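You operate a simulated robot arm through the tools that you are given. There is no shell and no other tool. Be economical: measure what you need, move in short steps, check, and stop when the job is done.

You are at the controls of a simulated robot arm. One attempt, no reset.

TASK
Shrink the large bearing on to the cream shaft.
Fine: warm it on the heater to 70 C or more, switch off, push the shaft down into it, let it grip and stand both on the navy stand; never touch the hot ring. Set down upright: what you pick out.

It is judged by the outcome, as a careful person would: the job done as asked, and still so three seconds after it is handed in. It fails if anything else is knocked over, pushed out of place, dropped, spilled or broken.

THE ROBOT
A 7-joint arm with a two-finger parallel gripper, fixed in place. Base frame: the origin is at the foot of the arm, x ahead of it, y to its left, z up. Lengths are in m, angles in degrees, forces in N, time in s.
With the tool pointing down near the work surface it reaches from about 0.2 to 0.74 m from the base axis. Its first joint turns from -166.0 to 166.0 degrees. Payload 1.57 kg.
The TCP is the grasp point between the finger pads, 0.03 m short of the fingertips. In the tool frame z runs along the fingers and y along their closing line. Largest opening 0.11 m; finger width 0.024, thickness 0.012; the body of the gripper, 0.048 by 0.112 m, starts 0.078 m behind the TCP.
Orientation is told as [roll, pitch, yaw] about the base's x, y, z axes, in that order, counted from this pose: with the fingers straight down and closing along the base's y, the tool's x points along the base's -x, its y along +y and its z along -z.

THE INTERFACE
- The arm moves only by the tool play_rows. Its argument "motion" is a list of rows, each a list of 7 numbers: the closure in counts, from 0 (fully open) to 255 (shut), then the shift along the tool's x, y, z in m, then the turn, a rotation vector about the tool's x, y, z in degrees. In form: [[hand, dx, dy, dz, ax, ay, az], ...]. A call has 1 to 20 rows; each row shifts and turns the commanded pose from where the row before left it, along the tool's axes as they then stand. Each row takes 0.2 s and may step no farther than 0.05 m and 8.6 degrees from the row before; otherwise, or with a gripper value out of range, the whole call is refused. A pose out of reach is approached as far as the arm can. The call stops where the force on the tool passes 40 N (or 10 N more than at its start, if that is more) or the arm is blocked; 0.2 s more then pass. The fingers move at their own pace (about 0.045 m/s each) and stop on an object; they squeeze with about 30 N. The grip force told is the motor's: it shows also when the fingers shut on nothing. Time passes only in rows, and 0.2 s behind the last, so rows that do not move let the fingers close. The reply holds the time, the measured pose of the TCP, the force on the tool along the base axes, the opening and the grip force, in the units named above and with some noise, with the torque about the TCP (base axes, N m) and any sound that the robot's microphone picked up.
- Cameras (640 x 400 px; columns grow to the right, rows downward): "scene" is fixed at [0.0554, -0.6504, 1.6465]; the picture's right is [0.29, -0.96, 0.00], its down [-0.91, -0.28, -0.31] and it looks along [0.30, 0.09, -0.95] (base axes); focal length 363 px, centre (320, 200). "wrist" rides on the gripper at [0.07, 0.016, -0.141] in the tool frame; the picture's right is [-0.23, 0.97, 0.00], its down [-0.85, -0.20, -0.48] and it looks along [-0.47, -0.11, 0.88] (tool axes); focal length 222 px, centre (320, 200). There is no depth. A picture from a camera that has moved, and an enlarged one, comes with that camera's place and axes in the base frame and with its lens. The place of the scene camera against the robot may be out by one fixed shift of up to 0.012 m in any direction.
- capture(camera): a new picture of that camera. No time passes.
- raise_lower(by): slides the trunk up (or, below 0, down) by that many m; the arm rides with it, the base frame stays. It gives what a move gives, with no picture.
- inspect(camera, box): a new picture of the part [left, top, right, bottom] of that camera's present view, enlarged. No time passes.
- job_done(): hands the job in; it is judged then, once.

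Work in short steps. Places have to be worked out from the pictures, the camera data and where the tool is seen: move nearer, look again, correct. Check each grasp and each placing, and mend what went wrong. You have 120 turns and 68 pictures in all, those below and enlarged ones among them. Open the gripper and draw the arm clear of the work before you hand the job in, unless the task says otherwise; then end with one line.

The tools are called after ">>>" as name(argument=value, ...) on one line, values as JSON. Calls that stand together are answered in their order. play_rows: Moves the arm, as the interface text tells. Its arguments: {"type":"object","properties":{"motion":{"type":"array","items":{"type":"array","items":{"type":"number"}}}},"required":["motion"]} The other tools are called the same way: raise_lower (by) slides the trunk up or down; capture (camera) takes a picture; inspect (camera, box) takes an enlarged picture of a part of a camera's view; job_done () hands the job in.

At the start:

```text
clock: 0.0
tool_pos: [0.27, -0.3952, 1.1951]
tool_rot: [0.0, 0.0, -0.1]
wrist_force: [0.2, 0.4, 0.5]
torque: [0.03, 0.0, 0.01]
opening: 0.1099
gripper_force: 0.1
trunk travel left (down, up): [-0.525, 0.065]
```

scene: 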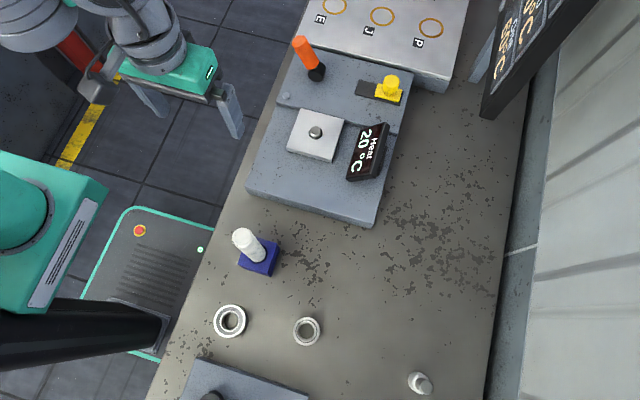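
wrist: 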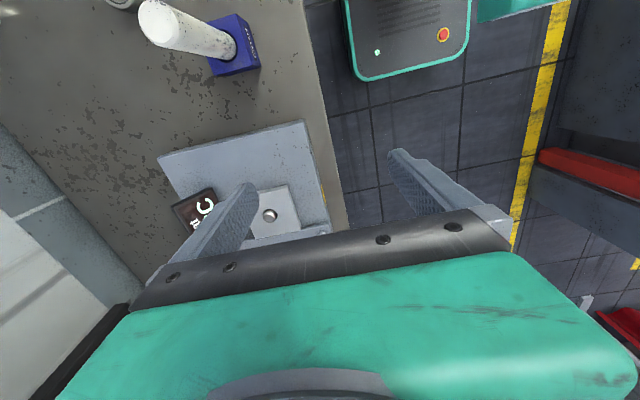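

The scene shows a heater plate with controls, two bearings, a cream shaft on a navy stand and other items. I'll look closer before moving.

>>> inspect(camera="scene", box=[240, 0, 480, 150])

>>> inspect(camera="scene", box=[240, 60, 440, 185])

>>> inspect(camera="scene", box=[180, 215, 460, 400])

>>> inspect(camera="scene", box=[460, 0, 620, 120])

```text
2.67 times, centred on (360, 75) of scene
camera zoom: at [0.0554, -0.6504, 1.6465], right [0.29, -0.96, 0.0], down [-0.91, -0.28, -0.31], along [0.3, 0.09, -0.95], focal length 967 px, centre (213, 533)
```

zoom: 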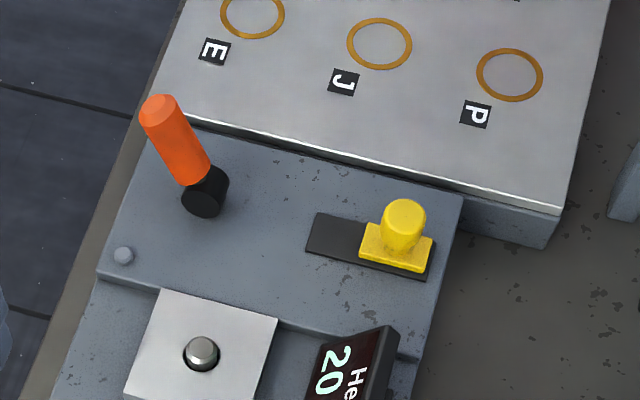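

```text
3.20 times, centred on (340, 122) of scene
camera zoom: at [0.0554, -0.6504, 1.6465], right [0.29, -0.96, 0.0], down [-0.91, -0.28, -0.31], along [0.3, 0.09, -0.95], focal length 1161 px, centre (256, 448)
```

zoom: 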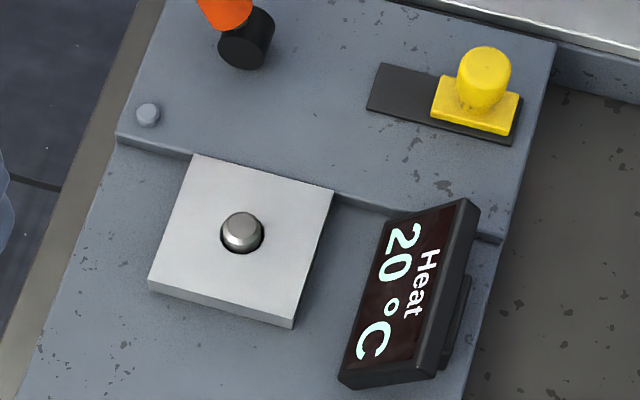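

```text
2.16 times, centred on (320, 308) of scene
camera zoom: at [0.0554, -0.6504, 1.6465], right [0.29, -0.96, 0.0], down [-0.91, -0.28, -0.31], along [0.3, 0.09, -0.95], focal length 784 px, centre (320, -32)
```

zoom: 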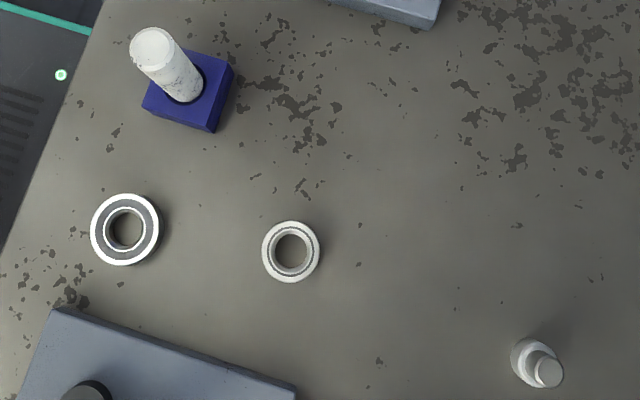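

```text
3.33 times, centred on (540, 60) of scene
camera zoom: at [0.0554, -0.6504, 1.6465], right [0.29, -0.96, 0.0], down [-0.91, -0.28, -0.31], along [0.3, 0.09, -0.95], focal length 1209 px, centre (-413, 667)
```

zoom: 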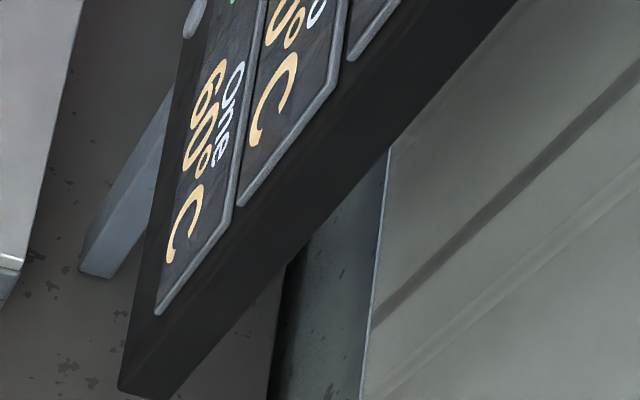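

The display and board face +y, so I'll yaw the tool by -90° at this height to read the board and see the bench with the wrist camera.

>>> play_rows(motion=[[0, 0, 0, 0, 0, 0, 8.5], [0, 0, 0, 0, 0, 0, 8.5], [0, 0, 0, 0, 0, 0, 8.5], [0, 0, 0, 0, 0, 0, 8.5], [0, 0, 0, 0, 0, 0, 8.5], [0, 0, 0, 0, 0, 0, 8.5], [0, 0, 0, 0, 0, 0, 8.5], [0, 0, 0, 0, 0, 0, 8.5], [0, 0, 0, 0, 0, 0, 8.5], [0, 0, 0, 0, 0, 0, 8.5], [0, 0, 0, 0, 0, 0, 4.9]])

>>> capture(camera="wrist")

```text
clock: 2.4
tool_pos: [0.2687, -0.3957, 1.1951]
tool_rot: [-0.1, 0.0, -90.0]
wrist_force: [0.2, 0.2, -0.3]
torque: [0.03, 0.01, -0.02]
opening: 0.1101
gripper_force: 0.1
trunk travel left (down, up): [-0.525, 0.065]
```

```text
61 pictures are left
camera wrist: at [0.2845, -0.3243, 1.3366], right [0.97, -0.23, 0.0], down [-0.2, -0.85, 0.48], along [-0.11, -0.47, -0.88], focal length 222 px, centre (320, 200)
```

wrist: 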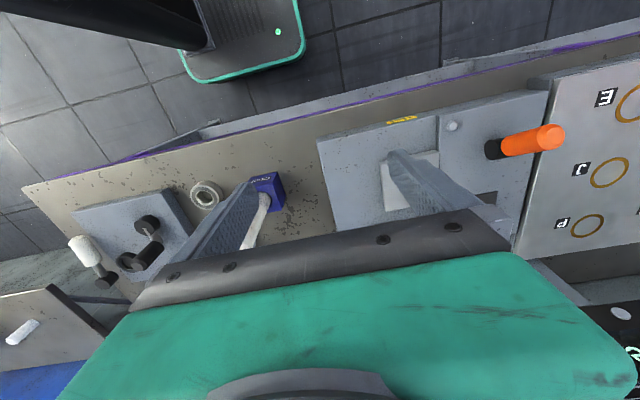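

The gripper hides the board from this side. I'll yaw back, move to +x and roll the tool to look toward -y.

>>> play_rows(motion=[[0, 0, 0, 0, 0, 0, -8.5], [0, 0, 0, 0, 0, 0, -8.5], [0, 0, 0, 0, 0, 0, -8.5], [0, 0, 0, 0, 0, 0, -8.5], [0, 0, 0, 0, 0, 0, -8.5], [0, 0, 0, 0, 0, 0, -8.5], [0, 0, 0, 0, 0, 0, -8.5], [0, 0, 0, 0, 0, 0, -8.5], [0, 0, 0, 0, 0, 0, -8.5], [0, 0, 0, 0, 0, 0, -8.5], [0, 0, 0, 0, 0, 0, -5], [0, -0.05, 0, 0, 8, 0, 0], [0, -0.05, 0, 0, 8, 0, 0], [0, -0.05, 0, 0, 8, 0, 0], [0, -0.05, 0, 0, 6, 0, 0]])

>>> capture(camera="wrist")

```text
clock: 5.6
tool_pos: [0.4698, -0.3949, 1.1959]
tool_rot: [-30.1, 0.2, 0.1]
wrist_force: [0.3, 0.3, -0.4]
torque: [0.03, 0.02, -0.04]
opening: 0.1102
gripper_force: 0.0
trunk travel left (down, up): [-0.525, 0.065]
```

```text
60 pictures are left
camera wrist: at [0.3996, -0.3082, 1.3097], right [0.23, 0.84, -0.49], down [0.86, 0.07, 0.51], along [0.47, -0.53, -0.71], focal length 222 px, centre (320, 200)
```

wrist: 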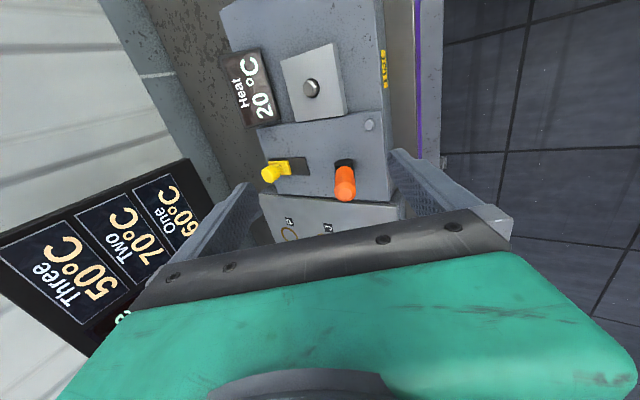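

The board lists One 60, Two 70, Three 50. I'll zoom on it and the heater.

>>> inspect(camera="wrist", box=[0, 160, 220, 370])

>>> inspect(camera="wrist", box=[210, 0, 410, 240])

```text
1.90 times, centred on (110, 265) of wrist
camera zoom: at [0.3996, -0.3082, 1.3097], right [0.23, 0.84, -0.49], down [0.86, 0.07, 0.51], along [0.47, -0.53, -0.71], focal length 423 px, centre (720, 76)
```

zoom: 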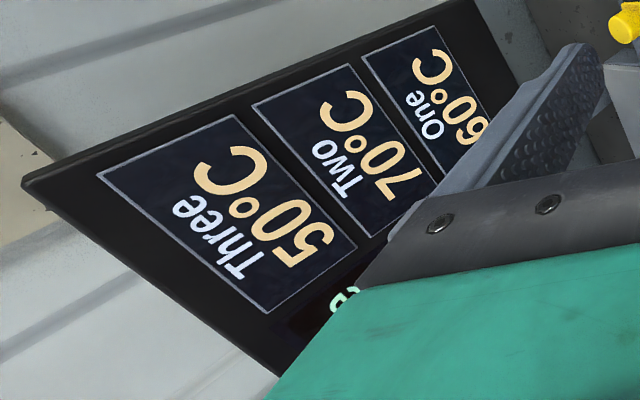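

```text
1.67 times, centred on (310, 120) of wrist
camera zoom: at [0.3996, -0.3082, 1.3097], right [0.23, 0.84, -0.49], down [0.86, 0.07, 0.51], along [0.47, -0.53, -0.71], focal length 370 px, centre (337, 333)
```

zoom: 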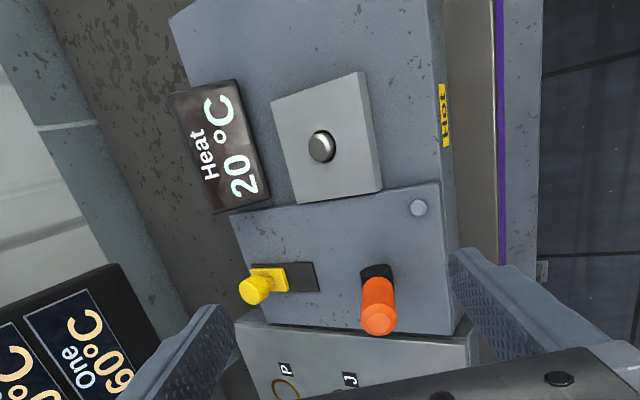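

The lower part of the board is hidden. I'll yaw a bit so the gripper no longer covers it.

>>> play_rows(motion=[[0, 0, 0, 0, 0, 0, -8.5], [0, 0, 0, 0, 0, 0, -8.5], [0, 0, 0, 0, 0, 0, -8.5], [0, 0, 0, 0, 0, 0, -8.5]])

>>> capture(camera="wrist")

```text
clock: 6.6
tool_pos: [0.469, -0.3947, 1.1951]
tool_rot: [-25.5, 16.3, 30.6]
wrist_force: [-0.3, 0.2, -0.4]
torque: [0.03, 0.01, -0.02]
opening: 0.1098
gripper_force: 0.0
trunk travel left (down, up): [-0.525, 0.065]
```

```text
57 pictures are left
camera wrist: at [0.4017, -0.3453, 1.3302], right [-0.36, 0.81, -0.47], down [0.82, 0.51, 0.26], along [0.45, -0.29, -0.85], focal length 222 px, centre (320, 200)
```

wrist: 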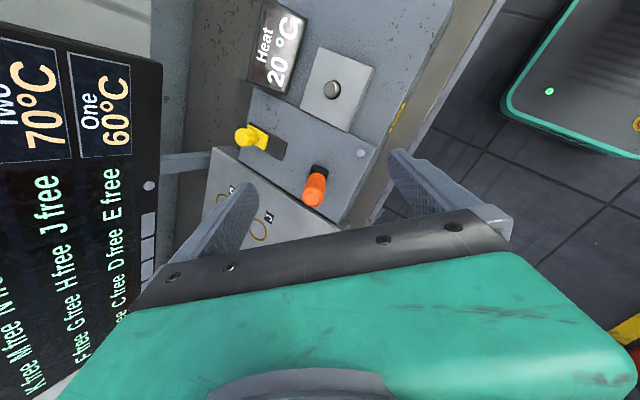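

The board concerns other stations (ovens), so it's irrelevant here. I'll level the tool and move over the bearing/shaft side for a close look.

>>> play_rows(motion=[[0, 0, 0, 0, 0, 0, 8.5], [0, 0, 0, 0, 0, 0, 8.5], [0, 0, 0, 0, 0, 0, 8.5], [0, 0, 0, 0, 0, 0, 8.5], [0, 0.05, 0, 0, -8, 0, 0], [0, 0.05, 0, 0, -8, 0, 0], [0, 0.05, 0, 0, -8, 0, 0], [0, 0.05, 0, 0, -6, 0, 0], [0, 0.05, 0, 0, 0, 0, 0], [0, 0.05, -0.01, 0, 0, 0, 0], [0, 0.05, -0.01, 0, 0, 0, 0], [0, 0.05, -0.01, 0, 0, 0, 0], [0, 0.05, 0, 0, 0, 0, 0], [0, 0.05, 0, 0, 0, 0, 0]])

>>> capture(camera="wrist")

```text
refused: row 10 steps farther than a row can; nothing moved
```

```text
56 pictures are left
camera wrist: at [0.4017, -0.3453, 1.3302], right [-0.36, 0.81, -0.47], down [0.82, 0.51, 0.26], along [0.45, -0.29, -0.85], focal length 222 px, centre (320, 200)
```

wrist: 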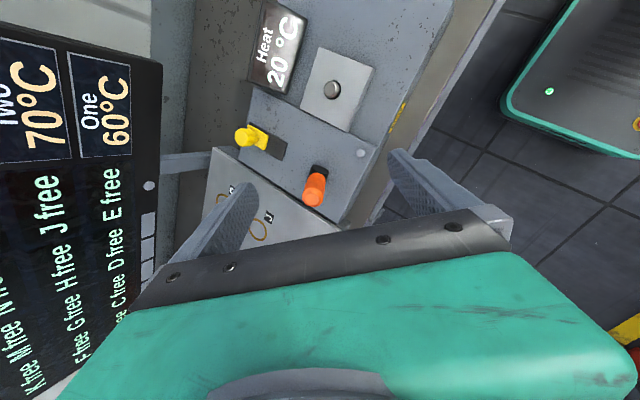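

The call was refused because the combined step was too long. I'll redo it with smaller steps.

>>> play_rows(motion=[[0, 0, 0, 0, 0, 0, 8.5], [0, 0, 0, 0, 0, 0, 8.5], [0, 0, 0, 0, 0, 0, 8.5], [0, 0, 0, 0, 0, 0, 8.5], [0, 0.05, 0, 0, -8, 0, 0], [0, 0.05, 0, 0, -8, 0, 0], [0, 0.05, 0, 0, -8, 0, 0], [0, 0.05, 0, 0, -6, 0, 0], [0, 0.05, 0, 0, 0, 0, 0], [0, 0.048, -0.01, 0, 0, 0, 0], [0, 0.048, -0.01, 0, 0, 0, 0], [0, 0.048, -0.01, 0, 0, 0, 0], [0, 0.05, 0, 0, 0, 0, 0], [0, 0.05, 0, 0, 0, 0, 0], [0, 0, 0, 0, 0, 0, 0]])

>>> capture(camera="wrist")

```text
clock: 9.8
tool_pos: [-0.0274, -0.4263, 1.1953]
tool_rot: [0.0, 0.0, 0.1]
wrist_force: [0.1, 0.6, -0.1]
torque: [0.01, 0.03, 0.01]
opening: 0.11
gripper_force: 0.1
trunk travel left (down, up): [-0.525, 0.065]
```

```text
55 pictures are left
camera wrist: at [-0.0977, -0.4089, 1.3367], right [0.23, 0.97, 0.0], down [0.86, -0.2, 0.48], along [0.47, -0.11, -0.88], focal length 222 px, centre (320, 200)
```

wrist: 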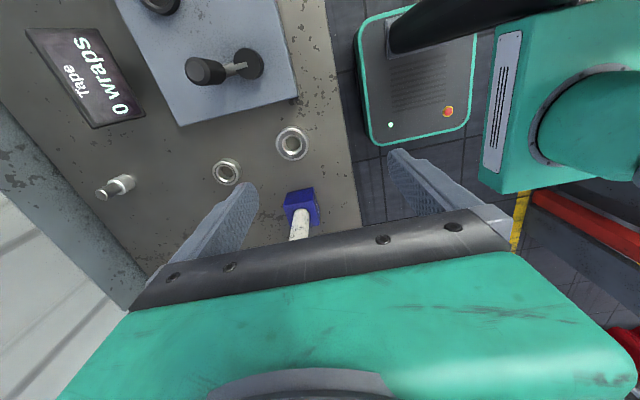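

The large bearing is near (0, -0.487, ~0.89) and the shaft near (0.134, -0.50), with its top at about z 1.11. I'll descend over the large bearing to z ≈ 1.0 for a closer look.

>>> play_rows(motion=[[0, -0.014, -0.03, 0, 0, 0, 0], [0, -0.014, -0.03, 0, 0, 0, 0], [0, 0, 0, 0.04, 0, 0, 0], [0, 0, 0, 0.04, 0, 0, 0], [0, 0, 0, 0.04, 0, 0, 0], [0, 0, 0, 0.04, 0, 0, 0], [0, 0, 0, 0.035, 0, 0, 0], [0, 0, 0, 0, 0, 0, 0]])

>>> capture(camera="wrist")

>>> capture(camera="scene")

```text
clock: 11.6
tool_pos: [0.0006, -0.4859, 1.0006]
tool_rot: [0.0, -0.1, 0.1]
wrist_force: [0.3, -0.2, -0.2]
torque: [-0.01, 0.03, -0.02]
opening: 0.1097
gripper_force: 0.0
trunk travel left (down, up): [-0.525, 0.065]
```

```text
54 pictures are left
camera wrist: at [-0.0681, -0.4689, 1.1416], right [0.23, 0.97, 0.0], down [0.86, -0.2, 0.48], along [0.47, -0.11, -0.88], focal length 222 px, centre (320, 200)
```

wrist: 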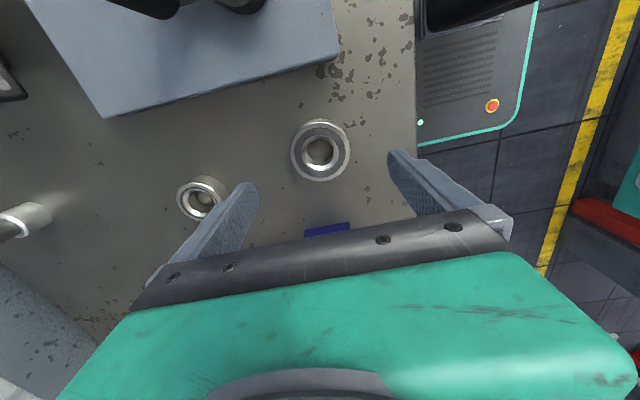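

```text
53 pictures are left
```

scene: 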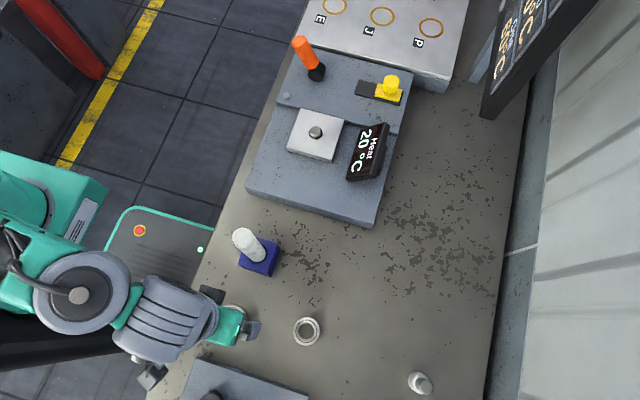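

The large bearing is about 0.068 m across, centred near (0.002, -0.487), with its top at about 0.89. I'll descend to z 0.92 and check.

>>> play_rows(motion=[[0, -0.001, -0.001, 0.03, 0, 0, 0], [0, 0, 0, 0.03, 0, 0, 0], [0, 0, 0, 0.02, 0, 0, 0], [0, 0, 0, 0, 0, 0, 0]])

>>> capture(camera="wrist")

```text
clock: 12.4
tool_pos: [0.004, -0.486, 0.9305]
tool_rot: [-0.2, 0.0, 0.1]
wrist_force: [0.1, 12.3, 17.7]
torque: [1.49, -0.09, 0.02]
opening: 0.1099
gripper_force: 0.1
trunk travel left (down, up): [-0.525, 0.065]
stopped in row 4: the force on the tool passed its limit at 49 N (the readings are from after the stop); the commanded pose is now the measured one
```

```text
52 pictures are left
camera wrist: at [-0.0662, -0.4686, 1.0717], right [0.23, 0.97, 0.0], down [0.86, -0.2, 0.48], along [0.47, -0.11, -0.88], focal length 222 px, centre (320, 200)
```

wrist: 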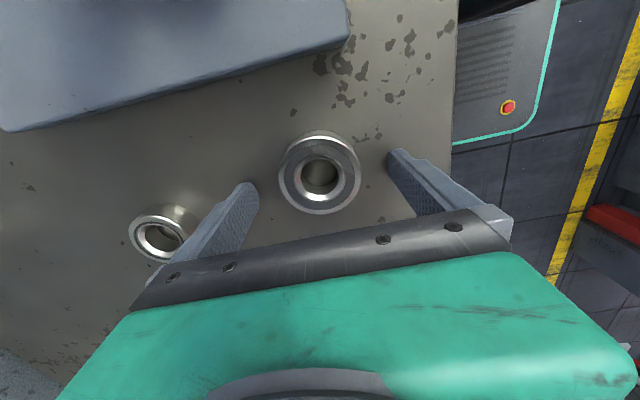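

A contact showed at the +y finger with its tip near z 0.90. I'll inspect before continuing.

>>> inspect(camera="wrist", box=[220, 100, 460, 260])

>>> inspect(camera="scene", box=[140, 220, 320, 400])

```text
2.50 times, centred on (340, 180) of wrist
camera zoom: at [-0.0662, -0.4686, 1.0717], right [0.23, 0.97, 0.0], down [0.86, -0.2, 0.48], along [0.47, -0.11, -0.88], focal length 555 px, centre (270, 250)
```

zoom: 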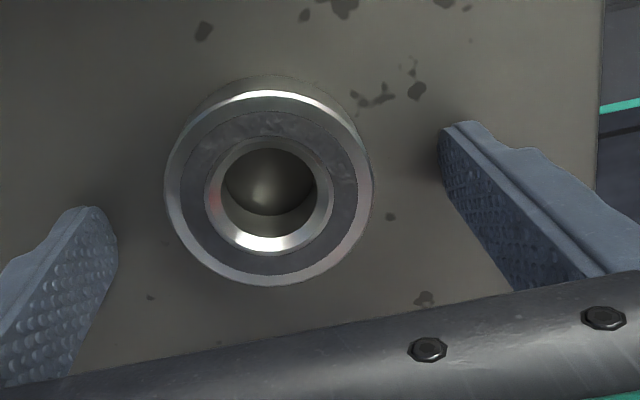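

```text
2.22 times, centred on (230, 310) of scene
camera zoom: at [0.0554, -0.6504, 1.6465], right [0.29, -0.96, 0.0], down [-0.91, -0.28, -0.31], along [0.3, 0.09, -0.95], focal length 806 px, centre (520, -44)
```

zoom: 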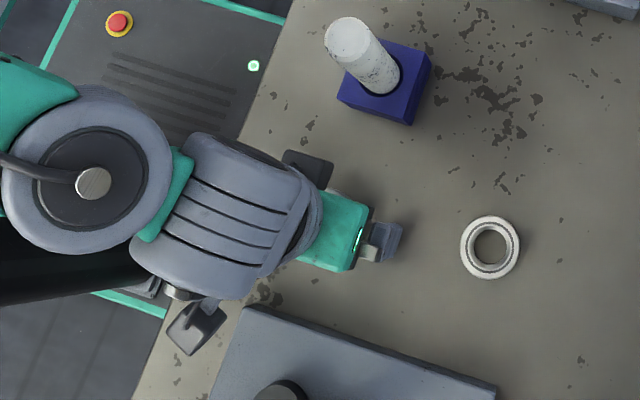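

The numbers fit the +y fingertip resting on the table, so the table is at about z 0.90. I'll raise 3 mm and see whether the force clears.

>>> play_rows(motion=[[0, 0, 0, -0.003, 0, 0, 0], [0, 0, 0, 0, 0, 0, 0]])

```text
clock: 13.0
tool_pos: [0.0041, -0.4885, 0.9313]
tool_rot: [-0.4, 0.1, 0.1]
wrist_force: [-1.0, -0.6, 0.2]
torque: [0.02, 0.0, 0.0]
opening: 0.1102
gripper_force: 0.0
trunk travel left (down, up): [-0.525, 0.065]
```

The force cleared at z 0.931. I'll shift slightly to centre in x and close on the bearing.

>>> play_rows(motion=[[0, 0.006, 0.003, 0, 0, 0, 0], [120, 0, 0, 0, 0, 0, 0], [120, 0, 0, 0, 0, 0, 0], [120, 0, 0, 0, 0, 0, 0], [120, 0, 0, 0, 0, 0, 0]])

>>> capture(camera="wrist")

```text
clock: 14.2
tool_pos: [-0.0016, -0.4863, 0.9312]
tool_rot: [-0.3, 0.0, 0.2]
wrist_force: [-0.4, -0.4, 0.7]
torque: [0.0, -0.04, -0.01]
opening: 0.0582
gripper_force: 0.1
trunk travel left (down, up): [-0.525, 0.065]
```

```text
49 pictures are left
camera wrist: at [-0.072, -0.4676, 1.0725], right [0.23, 0.97, -0.01], down [0.86, -0.2, 0.48], along [0.47, -0.11, -0.88], focal length 222 px, centre (320, 200)
```

wrist: 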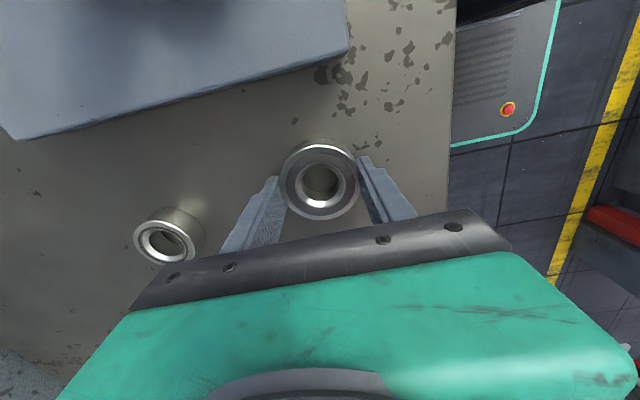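

The bearing is smaller than 0.058 m and centred between the fingers. I'll close fully.

>>> play_rows(motion=[[255, 0, 0, 0, 0, 0, 0], [255, 0, 0, 0, 0, 0, 0], [255, 0, 0, 0, 0, 0, 0]])

>>> inspect(camera="wrist", box=[220, 100, 460, 260])

```text
clock: 15.0
tool_pos: [-0.0019, -0.4856, 0.9309]
tool_rot: [-0.3, 0.0, 0.1]
wrist_force: [-0.3, 1.4, 1.5]
torque: [0.1, -0.03, -0.01]
opening: 0.0516
gripper_force: 30.1
trunk travel left (down, up): [-0.525, 0.065]
```

```text
2.50 times, centred on (340, 180) of wrist
camera zoom: at [-0.072, -0.4674, 1.0726], right [0.23, 0.97, -0.01], down [0.86, -0.2, 0.48], along [0.47, -0.11, -0.88], focal length 555 px, centre (270, 250)
```

zoom: 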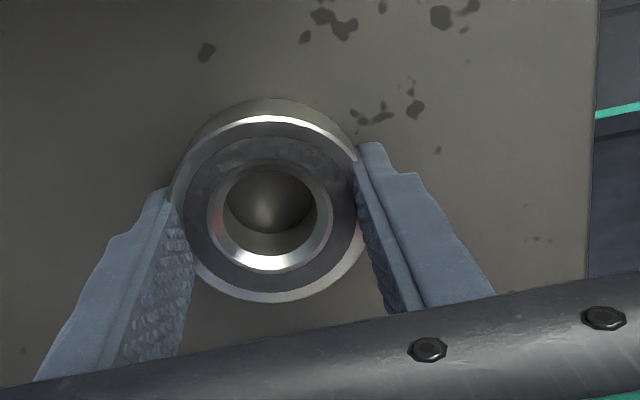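

It grips at 0.0516 m, but the ring sits several mm toward -x from the pad centre. I'll open a little, shift 6 mm and regrip.

>>> play_rows(motion=[[110, 0, 0, 0, 0, 0, 0], [110, 0, 0, 0, 0, 0, 0], [110, 0.006, 0, 0, 0, 0, 0], [255, 0, 0, 0, 0, 0, 0], [255, 0, 0, 0, 0, 0, 0], [255, 0, 0, 0, 0, 0, 0]])

>>> inspect(camera="wrist", box=[220, 100, 460, 260])

```text
clock: 16.4
tool_pos: [-0.0088, -0.485, 0.9317]
tool_rot: [-0.3, -0.1, 0.1]
wrist_force: [-0.8, 0.8, 0.3]
torque: [0.09, -0.02, 0.01]
opening: 0.0513
gripper_force: 29.8
trunk travel left (down, up): [-0.525, 0.065]
```

```text
2.50 times, centred on (340, 180) of wrist
camera zoom: at [-0.078, -0.4675, 1.0723], right [0.23, 0.97, -0.01], down [0.86, -0.2, 0.48], along [0.47, -0.11, -0.88], focal length 555 px, centre (270, 250)
```

zoom: 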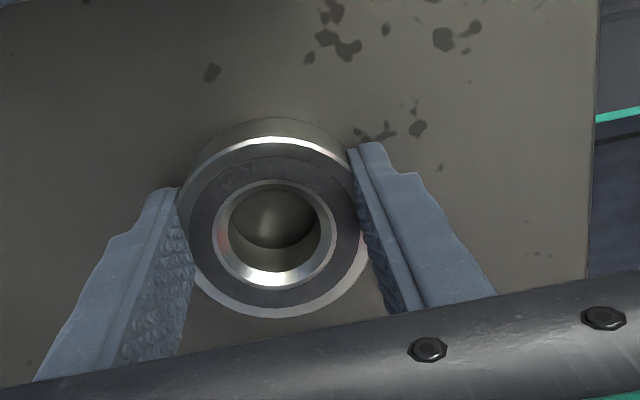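

Now the pads are roughly centred on the ring. I'll lift and verify.

>>> play_rows(motion=[[255, 0, 0, -0.01, 0, 0, 0], [255, 0, 0, -0.02, 0, 0, 0], [255, 0, 0, -0.04, 0, 0, 0], [255, 0, 0, -0.04, 0, 0, 0], [255, 0, 0, -0.04, 0, 0, 0], [255, 0, 0, -0.04, 0, 0, 0], [255, 0, 0, 0, 0, 0, 0]])

>>> capture(camera="wrist")

```text
clock: 18.0
tool_pos: [-0.0098, -0.4834, 1.1215]
tool_rot: [-0.2, 0.0, 0.1]
wrist_force: [-0.5, 0.2, -2.5]
torque: [-0.02, -0.01, 0.0]
opening: 0.0515
gripper_force: 29.9
trunk travel left (down, up): [-0.525, 0.065]
```

```text
46 pictures are left
camera wrist: at [-0.0801, -0.4659, 1.2631], right [0.23, 0.97, -0.01], down [0.86, -0.2, 0.48], along [0.47, -0.11, -0.88], focal length 222 px, centre (320, 200)
```

wrist: 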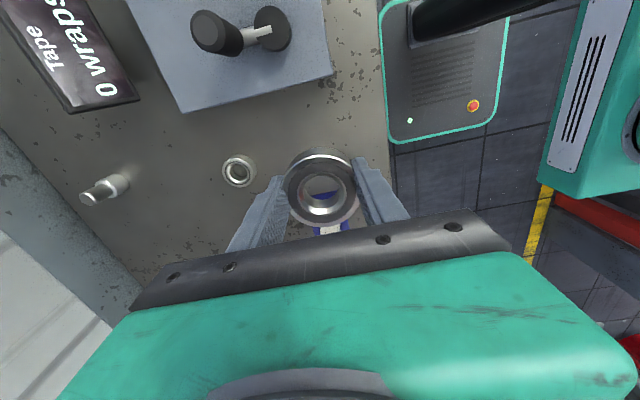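

The ring is held. I'll rise clear of the shaft, then travel to over the heater plate.

>>> play_rows(motion=[[255, 0, 0.02, -0.04, 0, 0, 0], [255, 0, 0.02, -0.04, 0, 0, 0], [255, -0.045, 0, 0, 0, 0, 0], [255, -0.045, 0, 0, 0, 0, 0], [255, -0.045, 0, 0, 0, 0, 0], [255, -0.045, 0, 0, 0, 0, 0], [255, -0.045, 0, 0, 0, 0, 0], [255, -0.045, 0, 0, 0, 0, 0], [255, -0.045, -0.02, 0, 0, 0, 0], [255, -0.04, -0.02, 0, 0, 0, 0], [255, -0.025, -0.015, 0, 0, 0, 0], [255, 0, 0, 0, 0, 0, 0]])

>>> capture(camera="wrist")

```text
clock: 20.6
tool_pos: [0.3711, -0.4997, 1.2018]
tool_rot: [-0.4, 0.1, 0.0]
wrist_force: [-0.1, 0.2, -3.2]
torque: [0.0, 0.03, 0.01]
opening: 0.0513
gripper_force: 30.1
trunk travel left (down, up): [-0.525, 0.065]
```

```text
45 pictures are left
camera wrist: at [0.301, -0.48, 1.3426], right [0.23, 0.97, -0.01], down [0.86, -0.2, 0.48], along [0.47, -0.11, -0.88], focal length 222 px, centre (320, 200)
```

wrist: 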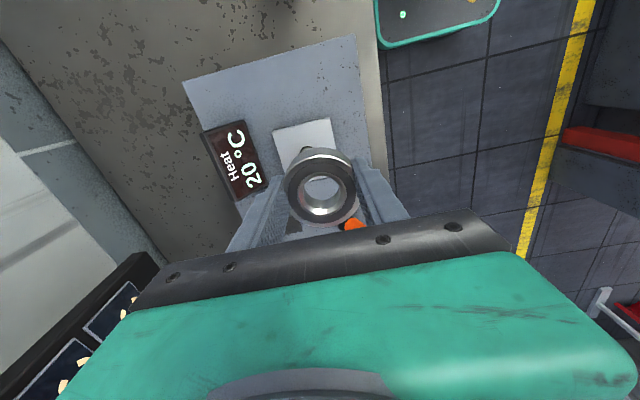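

The pin peeks out just beyond the ring's upper edge. I'll zoom to pinpoint it.

>>> inspect(camera="wrist", box=[240, 100, 400, 240])

>>> inspect(camera="scene", box=[240, 40, 440, 185])

```text
2.86 times, centred on (320, 170) of wrist
camera zoom: at [0.301, -0.48, 1.3426], right [0.23, 0.97, -0.01], down [0.86, -0.2, 0.48], along [0.47, -0.11, -0.88], focal length 635 px, centre (320, 286)
```

zoom: 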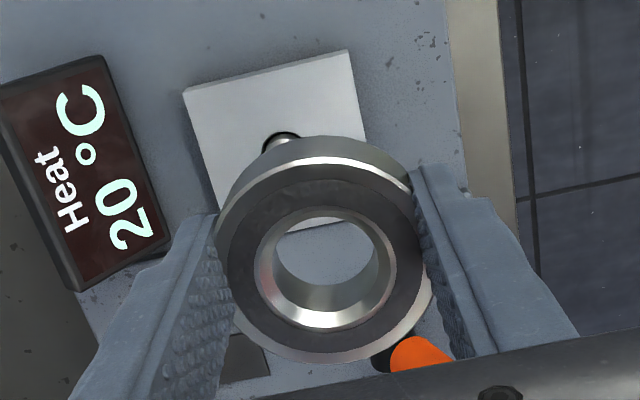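

```text
2.76 times, centred on (340, 112) of scene
camera zoom: at [0.0554, -0.6504, 1.6465], right [0.29, -0.96, 0.0], down [-0.91, -0.28, -0.31], along [0.3, 0.09, -0.95], focal length 1001 px, centre (265, 441)
```

zoom: 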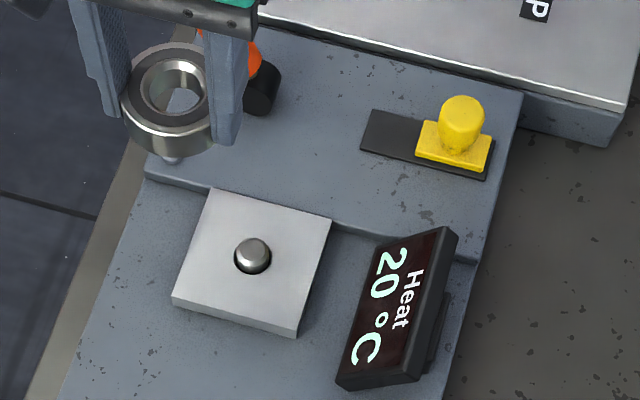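

The scene-relative estimate puts the pin about (+0.037, -0.034) from the ring. I'll move there and descend to z≈1.04 for another look.

>>> play_rows(motion=[[255, -0.02, -0.017, 0.02, 0, 0, 0], [255, -0.017, -0.017, 0.03, 0, 0, 0], [255, 0, 0, 0.04, 0, 0, 0], [255, 0, 0, 0.04, 0, 0, 0], [255, 0, 0, 0.03, 0, 0, 0], [255, 0, 0, 0, 0, 0, 0], [255, 0, 0, 0, 0, 0, 0]])

>>> inspect(camera="scene", box=[240, 60, 400, 180])

>>> inspect(camera="wrist", box=[240, 100, 400, 240])

```text
clock: 22.2
tool_pos: [0.4056, -0.5286, 1.0404]
tool_rot: [-0.3, 0.0, 0.1]
wrist_force: [0.5, 1.3, -2.9]
torque: [-0.03, 0.04, -0.02]
opening: 0.0517
gripper_force: 29.8
out of reach, approached as far as the arm can: row 2
trunk travel left (down, up): [-0.525, 0.065]
```

```text
3.33 times, centred on (320, 120) of scene
camera zoom: at [0.0554, -0.6504, 1.6465], right [0.29, -0.96, 0.0], down [-0.91, -0.28, -0.31], along [0.3, 0.09, -0.95], focal length 1209 px, centre (320, 467)
```

zoom: 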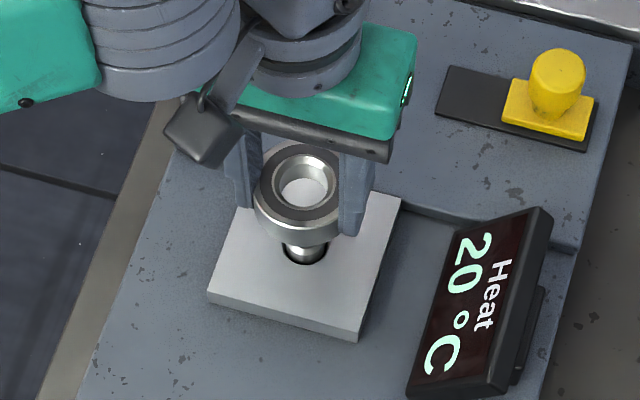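

```text
2.86 times, centred on (320, 170) of wrist
camera zoom: at [0.3353, -0.5114, 1.182], right [0.23, 0.97, -0.01], down [0.86, -0.2, 0.48], along [0.47, -0.11, -0.88], focal length 635 px, centre (320, 286)
```

zoom: 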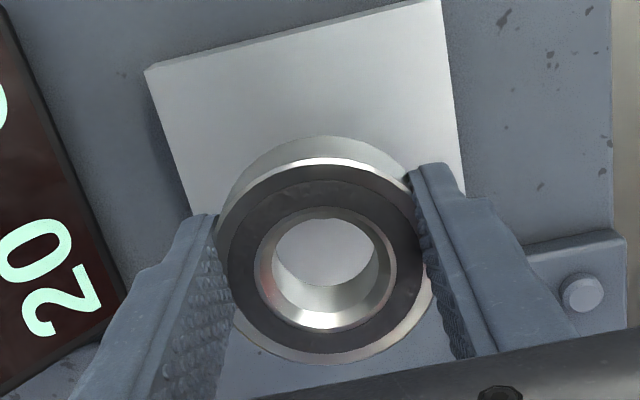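

Ring centre is ≈(0.410,-0.530), nearly above the pin. I'll lower to z≈1.008 and compare ring and pin again.

>>> play_rows(motion=[[255, 0, 0, 0.016, 0, 0, 0], [255, 0, 0, 0.016, 0, 0, 0], [255, 0, 0, 0, 0, 0, 0]])

>>> inspect(camera="scene", box=[270, 90, 370, 170])

```text
clock: 23.0
tool_pos: [0.4052, -0.5291, 1.0079]
tool_rot: [-0.2, 0.0, 0.1]
wrist_force: [-0.6, 0.2, -2.2]
torque: [0.0, -0.01, -0.03]
opening: 0.0516
gripper_force: 30.0
trunk travel left (down, up): [-0.525, 0.065]
```

```text
5.00 times, centred on (320, 130) of scene
camera zoom: at [0.0554, -0.6504, 1.6465], right [0.29, -0.96, 0.0], down [-0.91, -0.28, -0.31], along [0.3, 0.09, -0.95], focal length 1814 px, centre (320, 550)
```

zoom: 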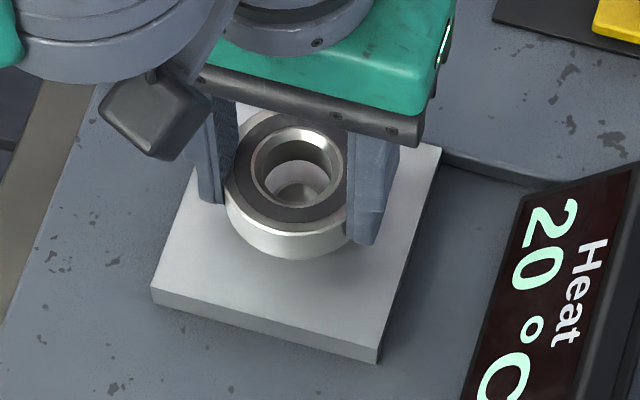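

The pin top shows roughly centred in the bore. I'll lower gently in small steps, stopping on force.

>>> play_rows(motion=[[255, 0, 0, 0.005, 0, 0, 0], [255, 0, 0, 0.005, 0, 0, 0], [255, 0, 0, 0, 0, 0, 0]])

>>> inspect(camera="scene", box=[270, 90, 370, 170])

```text
clock: 23.8
tool_pos: [0.406, -0.53, 0.9977]
tool_rot: [-0.4, 0.0, 0.1]
wrist_force: [0.3, 0.5, -2.3]
torque: [-0.02, 0.01, 0.01]
opening: 0.0518
gripper_force: 29.3
trunk travel left (down, up): [-0.525, 0.065]
```

```text
5.00 times, centred on (320, 130) of scene
camera zoom: at [0.0554, -0.6504, 1.6465], right [0.29, -0.96, 0.0], down [-0.91, -0.28, -0.31], along [0.3, 0.09, -0.95], focal length 1814 px, centre (320, 550)
```

zoom: 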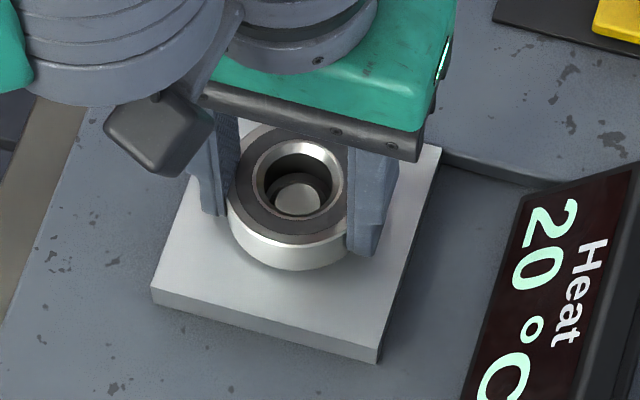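

The pin is visibly inside the bore with clearance. I'll continue lowering.

>>> play_rows(motion=[[255, 0, 0, 0.004, 0, 0, 0], [255, 0, 0, 0.004, 0, 0, 0], [255, 0, 0, 0.004, 0, 0, 0], [255, 0, 0, 0, 0, 0, 0]])

>>> inspect(camera="scene", box=[270, 90, 370, 170])

```text
clock: 24.8
tool_pos: [0.4067, -0.5301, 0.9921]
tool_rot: [-0.9, -0.3, 0.0]
wrist_force: [2.7, -2.2, 37.6]
torque: [1.08, 0.31, 0.01]
opening: 0.0516
gripper_force: 29.2
trunk travel left (down, up): [-0.525, 0.065]
```

```text
5.00 times, centred on (320, 130) of scene
camera zoom: at [0.0554, -0.6504, 1.6465], right [0.29, -0.96, 0.0], down [-0.91, -0.28, -0.31], along [0.3, 0.09, -0.95], focal length 1814 px, centre (320, 550)
```

zoom: 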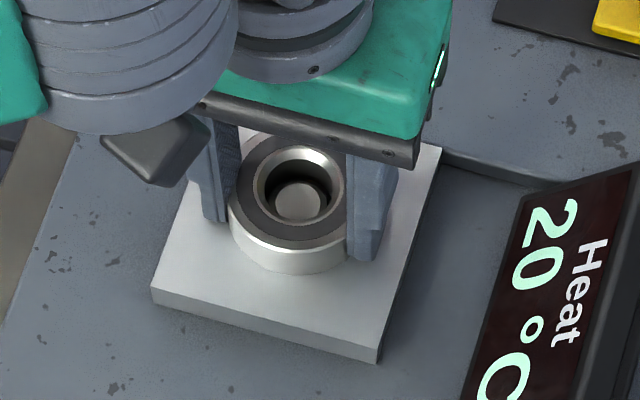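

A contact at about 38 N means the ring is seated on the plate at z≈0.96. I'll ease off, then release.

>>> play_rows(motion=[[255, 0, 0, -0.003, 0, 0, 0], [255, 0, 0, 0, 0, 0, 0]])

```text
clock: 25.4
tool_pos: [0.4056, -0.5296, 0.9922]
tool_rot: [-0.8, -0.2, 0.0]
wrist_force: [9.9, -10.7, 35.3]
torque: [0.77, 0.06, -0.27]
opening: 0.0513
gripper_force: 29.3
trunk travel left (down, up): [-0.525, 0.065]
```

It is still pressing, so I'll ease up another 3 mm.

>>> play_rows(motion=[[255, 0, 0, -0.003, 0, 0, 0], [255, 0, 0, 0, 0, 0, 0]])

```text
clock: 26.0
tool_pos: [0.406, -0.5292, 0.9913]
tool_rot: [-0.4, 0.0, 0.0]
wrist_force: [7.9, -9.8, 23.8]
torque: [0.04, -0.74, -0.33]
opening: 0.0514
gripper_force: 30.2
trunk travel left (down, up): [-0.525, 0.065]
```

The residual lateral load suggests light contact with the pin. I'll open partially to release.

>>> play_rows(motion=[[85, 0, 0, 0, 0, 0, 0], [85, 0, 0, 0, 0, 0, 0], [85, 0, 0, 0, 0, 0, 0]])

>>> inspect(camera="scene", box=[270, 90, 370, 170])

```text
clock: 26.8
tool_pos: [0.405, -0.5293, 0.9912]
tool_rot: [-0.3, 0.1, 0.0]
wrist_force: [3.8, -19.1, 20.4]
torque: [0.1, -0.27, -0.29]
opening: 0.0561
gripper_force: 0.1
trunk travel left (down, up): [-0.525, 0.065]
```

```text
5.00 times, centred on (320, 130) of scene
camera zoom: at [0.0554, -0.6504, 1.6465], right [0.29, -0.96, 0.0], down [-0.91, -0.28, -0.31], along [0.3, 0.09, -0.95], focal length 1814 px, centre (320, 550)
```

zoom: 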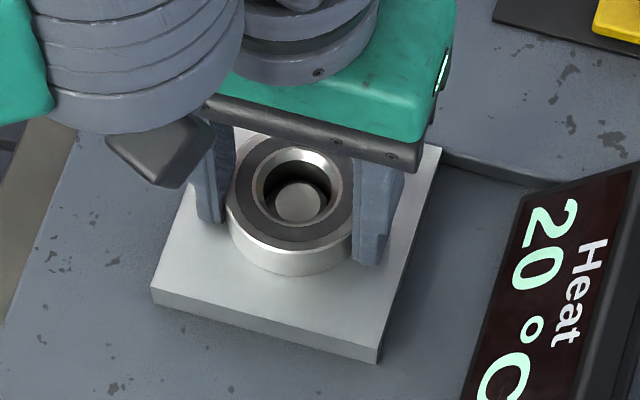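

The fingertips rub on the plate. I'll raise 4 mm and finish opening.

>>> play_rows(motion=[[85, 0, 0, -0.004, 0, 0, 0], [85, 0, 0, 0, 0, 0, 0], [85, 0, 0, 0, 0, 0, 0]])

>>> inspect(camera="scene", box=[270, 90, 370, 170])

```text
clock: 27.6
tool_pos: [0.4065, -0.5288, 0.9939]
tool_rot: [-0.2, 0.1, 0.2]
wrist_force: [0.8, -1.0, -0.6]
torque: [0.01, -0.04, 0.01]
opening: 0.0733
gripper_force: 0.0
trunk travel left (down, up): [-0.525, 0.065]
```

```text
5.00 times, centred on (320, 130) of scene
camera zoom: at [0.0554, -0.6504, 1.6465], right [0.29, -0.96, 0.0], down [-0.91, -0.28, -0.31], along [0.3, 0.09, -0.95], focal length 1814 px, centre (320, 550)
```

zoom: 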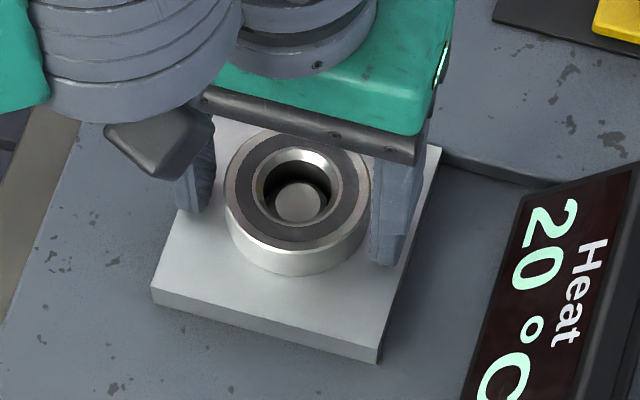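

The ring is seated over the pin, and the lever is at about hub (0.544,-0.495,0.97), handle end (0.555,-0.457,1.053), leaning +y. I'll withdraw upward and go beside the lever with closed, tilted fingers to see it better.

>>> play_rows(motion=[[85, 0, 0, -0.02, 0, 0, 0], [85, 0, 0, -0.04, 0, 0, 0], [85, 0, 0, -0.04, 0, 0, 0], [85, 0, 0, -0.03, 0, 0, 0], [85, 0, 0.045, 0, 0, 0, 0], [85, 0, 0.045, 0, 0, 0, 0], [255, 0, 0.045, 0, 0, 0, 0], [255, -0.04, 0, 0, 8, 0, 0], [255, -0.04, 0, 0, 8, 0, 0], [255, -0.03, 0, 0, 8, 0, 0], [255, 0, 0, 0, 6, 0, 0], [255, 0, 0, 0, 0, 0, 0]])

>>> capture(camera="wrist")

>>> inspect(camera="scene", box=[240, 0, 440, 150])

```text
clock: 30.2
tool_pos: [0.5445, -0.4082, 1.1473]
tool_rot: [-27.2, 0.2, 0.0]
wrist_force: [0.4, -0.6, 0.6]
torque: [0.0, -0.01, -0.03]
opening: 0.0
gripper_force: 21.1
out of reach, approached as far as the arm can: row 10, 11
trunk travel left (down, up): [-0.525, 0.065]
```

```text
35 pictures are left
camera wrist: at [0.4739, -0.3273, 1.2662], right [0.23, 0.87, -0.45], down [0.86, 0.04, 0.51], along [0.46, -0.5, -0.73], focal length 222 px, centre (320, 200)
```

wrist: 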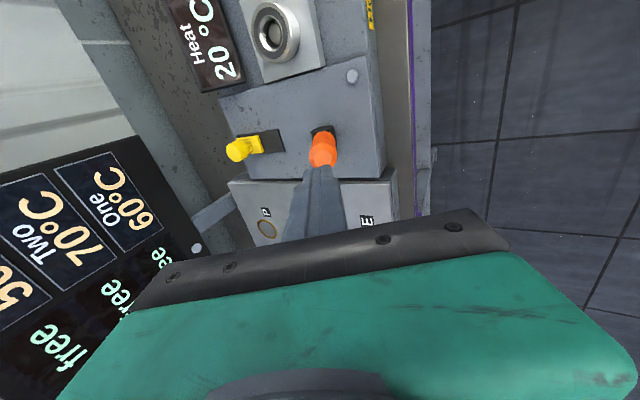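

```text
2.67 times, centred on (340, 75) of scene
camera zoom: at [0.0554, -0.6504, 1.6465], right [0.29, -0.96, 0.0], down [-0.91, -0.28, -0.31], along [0.3, 0.09, -0.95], focal length 967 px, centre (267, 533)
```

zoom: 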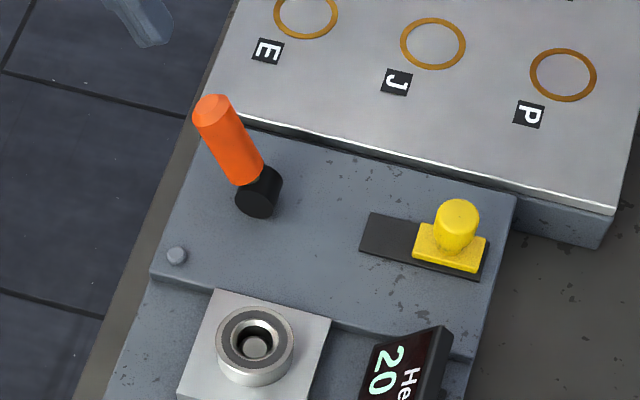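

The lever end is confirmed near (0.546,-0.456,1.053), so I'll lower the closed fingertips on its +y side (tip z ≈1.03) and then push toward -y.

>>> play_rows(motion=[[255, 0, 0.0137, 0.0267, 0, 0, 0], [255, 0, 0.0137, 0.0267, 0, 0, 0], [255, 0, 0.0137, 0.0267, 0, 0, 0], [255, 0, 0, 0, 0, 0, 0]])

```text
clock: 31.2
tool_pos: [0.5438, -0.4072, 1.1483]
tool_rot: [-27.2, 0.2, 0.0]
wrist_force: [0.1, 0.1, 0.2]
torque: [0.0, -0.02, 0.02]
opening: 0.0
gripper_force: 21.4
out of reach, approached as far as the arm can: row 1, 2, 3
trunk travel left (down, up): [-0.525, 0.065]
```

The arm can't extend in this posture, so I'll use the trunk to lower the whole arm by 0.085 m.

>>> raise_lower(by=-0.085)

```text
clock: 32.4
tool_pos: [0.5439, -0.4072, 1.0639]
tool_rot: [-27.3, 0.3, 0.0]
wrist_force: [-0.3, 0.4, -0.4]
torque: [0.01, -0.02, -0.02]
opening: 0.0001
gripper_force: 21.9
trunk travel left (down, up): [-0.44, 0.15]
```

The tip is now at z≈1.037, beside the handle. I'll push toward -y in small steps.

>>> play_rows(motion=[[255, 0, -0.0089, 0.0046, 0, 0, 0], [255, 0, -0.0089, 0.0046, 0, 0, 0], [255, 0, -0.0089, 0.0046, 0, 0, 0], [255, 0, -0.0089, 0.0046, 0, 0, 0], [255, 0, -0.0089, 0.0046, 0, 0, 0], [255, 0, 0, 0, 0, 0, 0]])

>>> inspect(camera="scene", box=[240, 0, 440, 190])

```text
clock: 33.8
tool_pos: [0.5389, -0.443, 1.0596]
tool_rot: [-27.2, 0.2, 0.0]
wrist_force: [0.6, -0.6, 0.2]
torque: [0.02, -0.01, 0.0]
opening: 0.0
gripper_force: 21.5
out of reach, approached as far as the arm can: row 4, 5
trunk travel left (down, up): [-0.44, 0.15]
```

```text
2.11 times, centred on (340, 95) of scene
camera zoom: at [0.0554, -0.6504, 1.6465], right [0.29, -0.96, 0.0], down [-0.91, -0.28, -0.31], along [0.3, 0.09, -0.95], focal length 764 px, centre (278, 421)
```

zoom: 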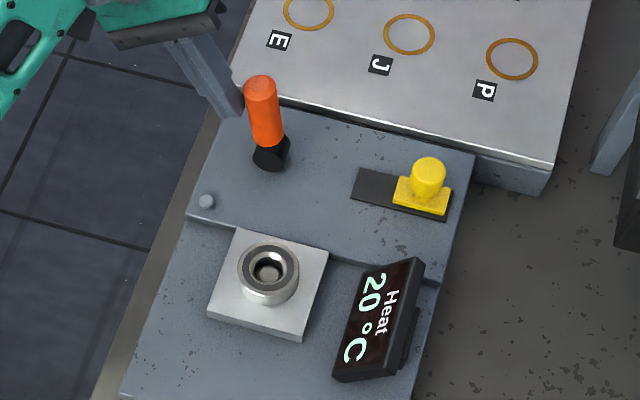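

The lever moved partly, but the arm is at its reach limit. I'll tilt the tool more outward, which gains reach, and continue.

>>> play_rows(motion=[[255, 0, 0, 0, 8, 0, 0], [255, 0, 0, 0, 8, 0, 0], [255, 0, 0, 0, 8, 0, 0], [255, 0, 0, 0, 0, 0, 0]])

```text
clock: 34.8
tool_pos: [0.5362, -0.4453, 1.064]
tool_rot: [-34.1, -0.2, 0.1]
wrist_force: [11.6, -7.8, -27.8]
torque: [-1.44, -0.69, -0.31]
opening: 0.0
gripper_force: 21.0
out of reach, approached as far as the arm can: row 1, 2, 3
trunk travel left (down, up): [-0.44, 0.15]
```

The fingertip is catching under the leaning handle. I'll back away in +y and return to vertical, then raise the trunk for better reach.

>>> play_rows(motion=[[255, 0, 0.0166, -0.0112, 0, 0, 0], [255, 0, 0.0166, -0.0112, 0, 0, 0], [255, 0, 0.0166, -0.0112, 0, 0, 0], [255, 0, 0, 0, -8, 0, 0], [255, 0, 0, 0, -8, 0, 0], [255, 0, 0, 0, -8, 0, 0], [255, 0, 0, 0, 0, 0, 0]])

```text
clock: 35.2
tool_pos: [0.5392, -0.4406, 1.064]
tool_rot: [-33.9, -0.1, 0.4]
wrist_force: [8.1, -8.3, -15.2]
torque: [-0.23, -0.02, -0.13]
opening: 0.0
gripper_force: 21.6
out of reach, approached as far as the arm can: row 1
trunk travel left (down, up): [-0.44, 0.15]
stopped in row 1: the force on the tool passed its limit at 43 N (the readings are from after the stop); the commanded pose is now the measured one
```

The commanded pose is now the measured one. I'll lower slightly, then retreat in +y.

>>> play_rows(motion=[[255, 0, 0.0034, 0.005, 0, 0, 0], [255, 0, 0.0083, -0.0056, 0, 0, 0], [255, 0, 0.0083, -0.0056, 0, 0, 0], [255, 0, 0.0166, -0.0112, 0, 0, 0], [255, 0, 0, 0, 0, 0, 0]])

>>> inspect(camera="scene", box=[200, 0, 440, 190])

```text
clock: 36.4
tool_pos: [0.5503, -0.4255, 1.0634]
tool_rot: [-33.4, -0.4, 0.7]
wrist_force: [3.3, -3.3, -6.6]
torque: [-0.04, -0.15, 0.05]
opening: 0.0001
gripper_force: 21.8
out of reach, approached as far as the arm can: row 2, 3, 4
trunk travel left (down, up): [-0.44, 0.15]
```

```text
2.11 times, centred on (320, 95) of scene
camera zoom: at [0.0554, -0.6504, 1.6465], right [0.29, -0.96, 0.0], down [-0.91, -0.28, -0.31], along [0.3, 0.09, -0.95], focal length 764 px, centre (320, 421)
```

zoom: 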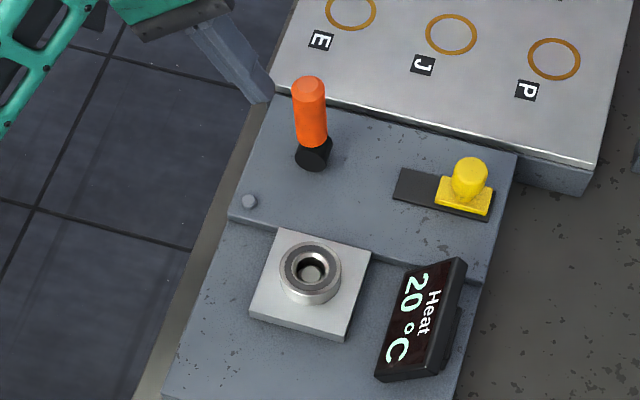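

The lever is now nearly upright and the fingers are clear of it. I'll raise the trunk and check that the load disappears.

>>> raise_lower(by=0.1)

>>> capture(camera="scene")

```text
clock: 37.7
tool_pos: [0.5519, -0.4245, 1.1621]
tool_rot: [-33.4, -0.3, 0.5]
wrist_force: [2.6, -3.5, -6.6]
torque: [-0.17, -0.07, -0.04]
opening: 0.0
gripper_force: 21.0
trunk travel left (down, up): [-0.54, 0.05]
```

```text
31 pictures are left
```

scene: 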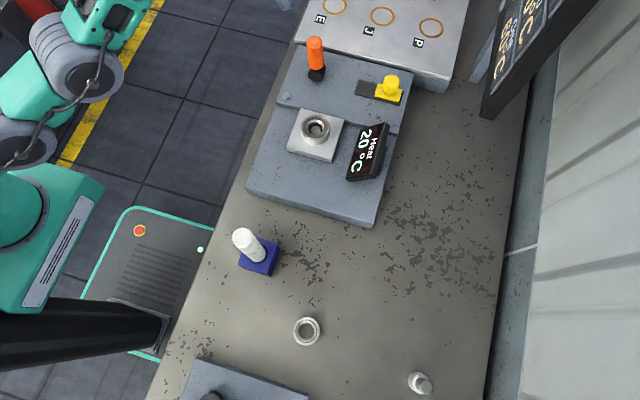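

The load is unchanged, so it's internal to the arm (posture limit). I'll pull inward and roll back to vertical.

>>> play_rows(motion=[[255, 0.03, 0, 0, -4, 0, 0], [255, 0.03, 0, 0, -8, 0, 0], [255, 0.03, 0, 0, -8, 0, 0], [255, 0.03, 0, 0, -8, 0, 0], [255, 0, 0, 0, -5.4, 0, 0], [255, 0, 0, 0, 0, 0, 0]])

```text
clock: 39.1
tool_pos: [0.4496, -0.4396, 1.1695]
tool_rot: [-2.0, -0.2, 0.5]
wrist_force: [-0.2, -0.2, 0.0]
torque: [0.03, 0.02, -0.02]
opening: 0.0
gripper_force: 21.2
out of reach, approached as far as the arm can: row 1, 5
trunk travel left (down, up): [-0.54, 0.05]
```

Back in a free posture. I'll descend vertically to z≈1.03 at y≈-0.43, then move out in +x beside the lever.

>>> play_rows(motion=[[255, 0, 0.004, 0.045, 2, 0, 0], [255, 0, 0.004, 0.045, 0, 0, 0], [255, 0, 0, 0.045, 0, 0, 0], [255, -0.03, 0, 0, 0, 0, 0], [255, -0.03, 0, 0, 0, 0, 0], [255, -0.028, 0, 0, 0, 0, 0], [255, 0, 0, 0, 0, 0, 0]])

```text
clock: 40.7
tool_pos: [0.5337, -0.4321, 1.0331]
tool_rot: [-2.0, -0.3, 0.6]
wrist_force: [-1.1, 0.5, 0.8]
torque: [-0.03, 0.01, 0.01]
opening: 0.0
gripper_force: 21.5
trunk travel left (down, up): [-0.54, 0.05]
```

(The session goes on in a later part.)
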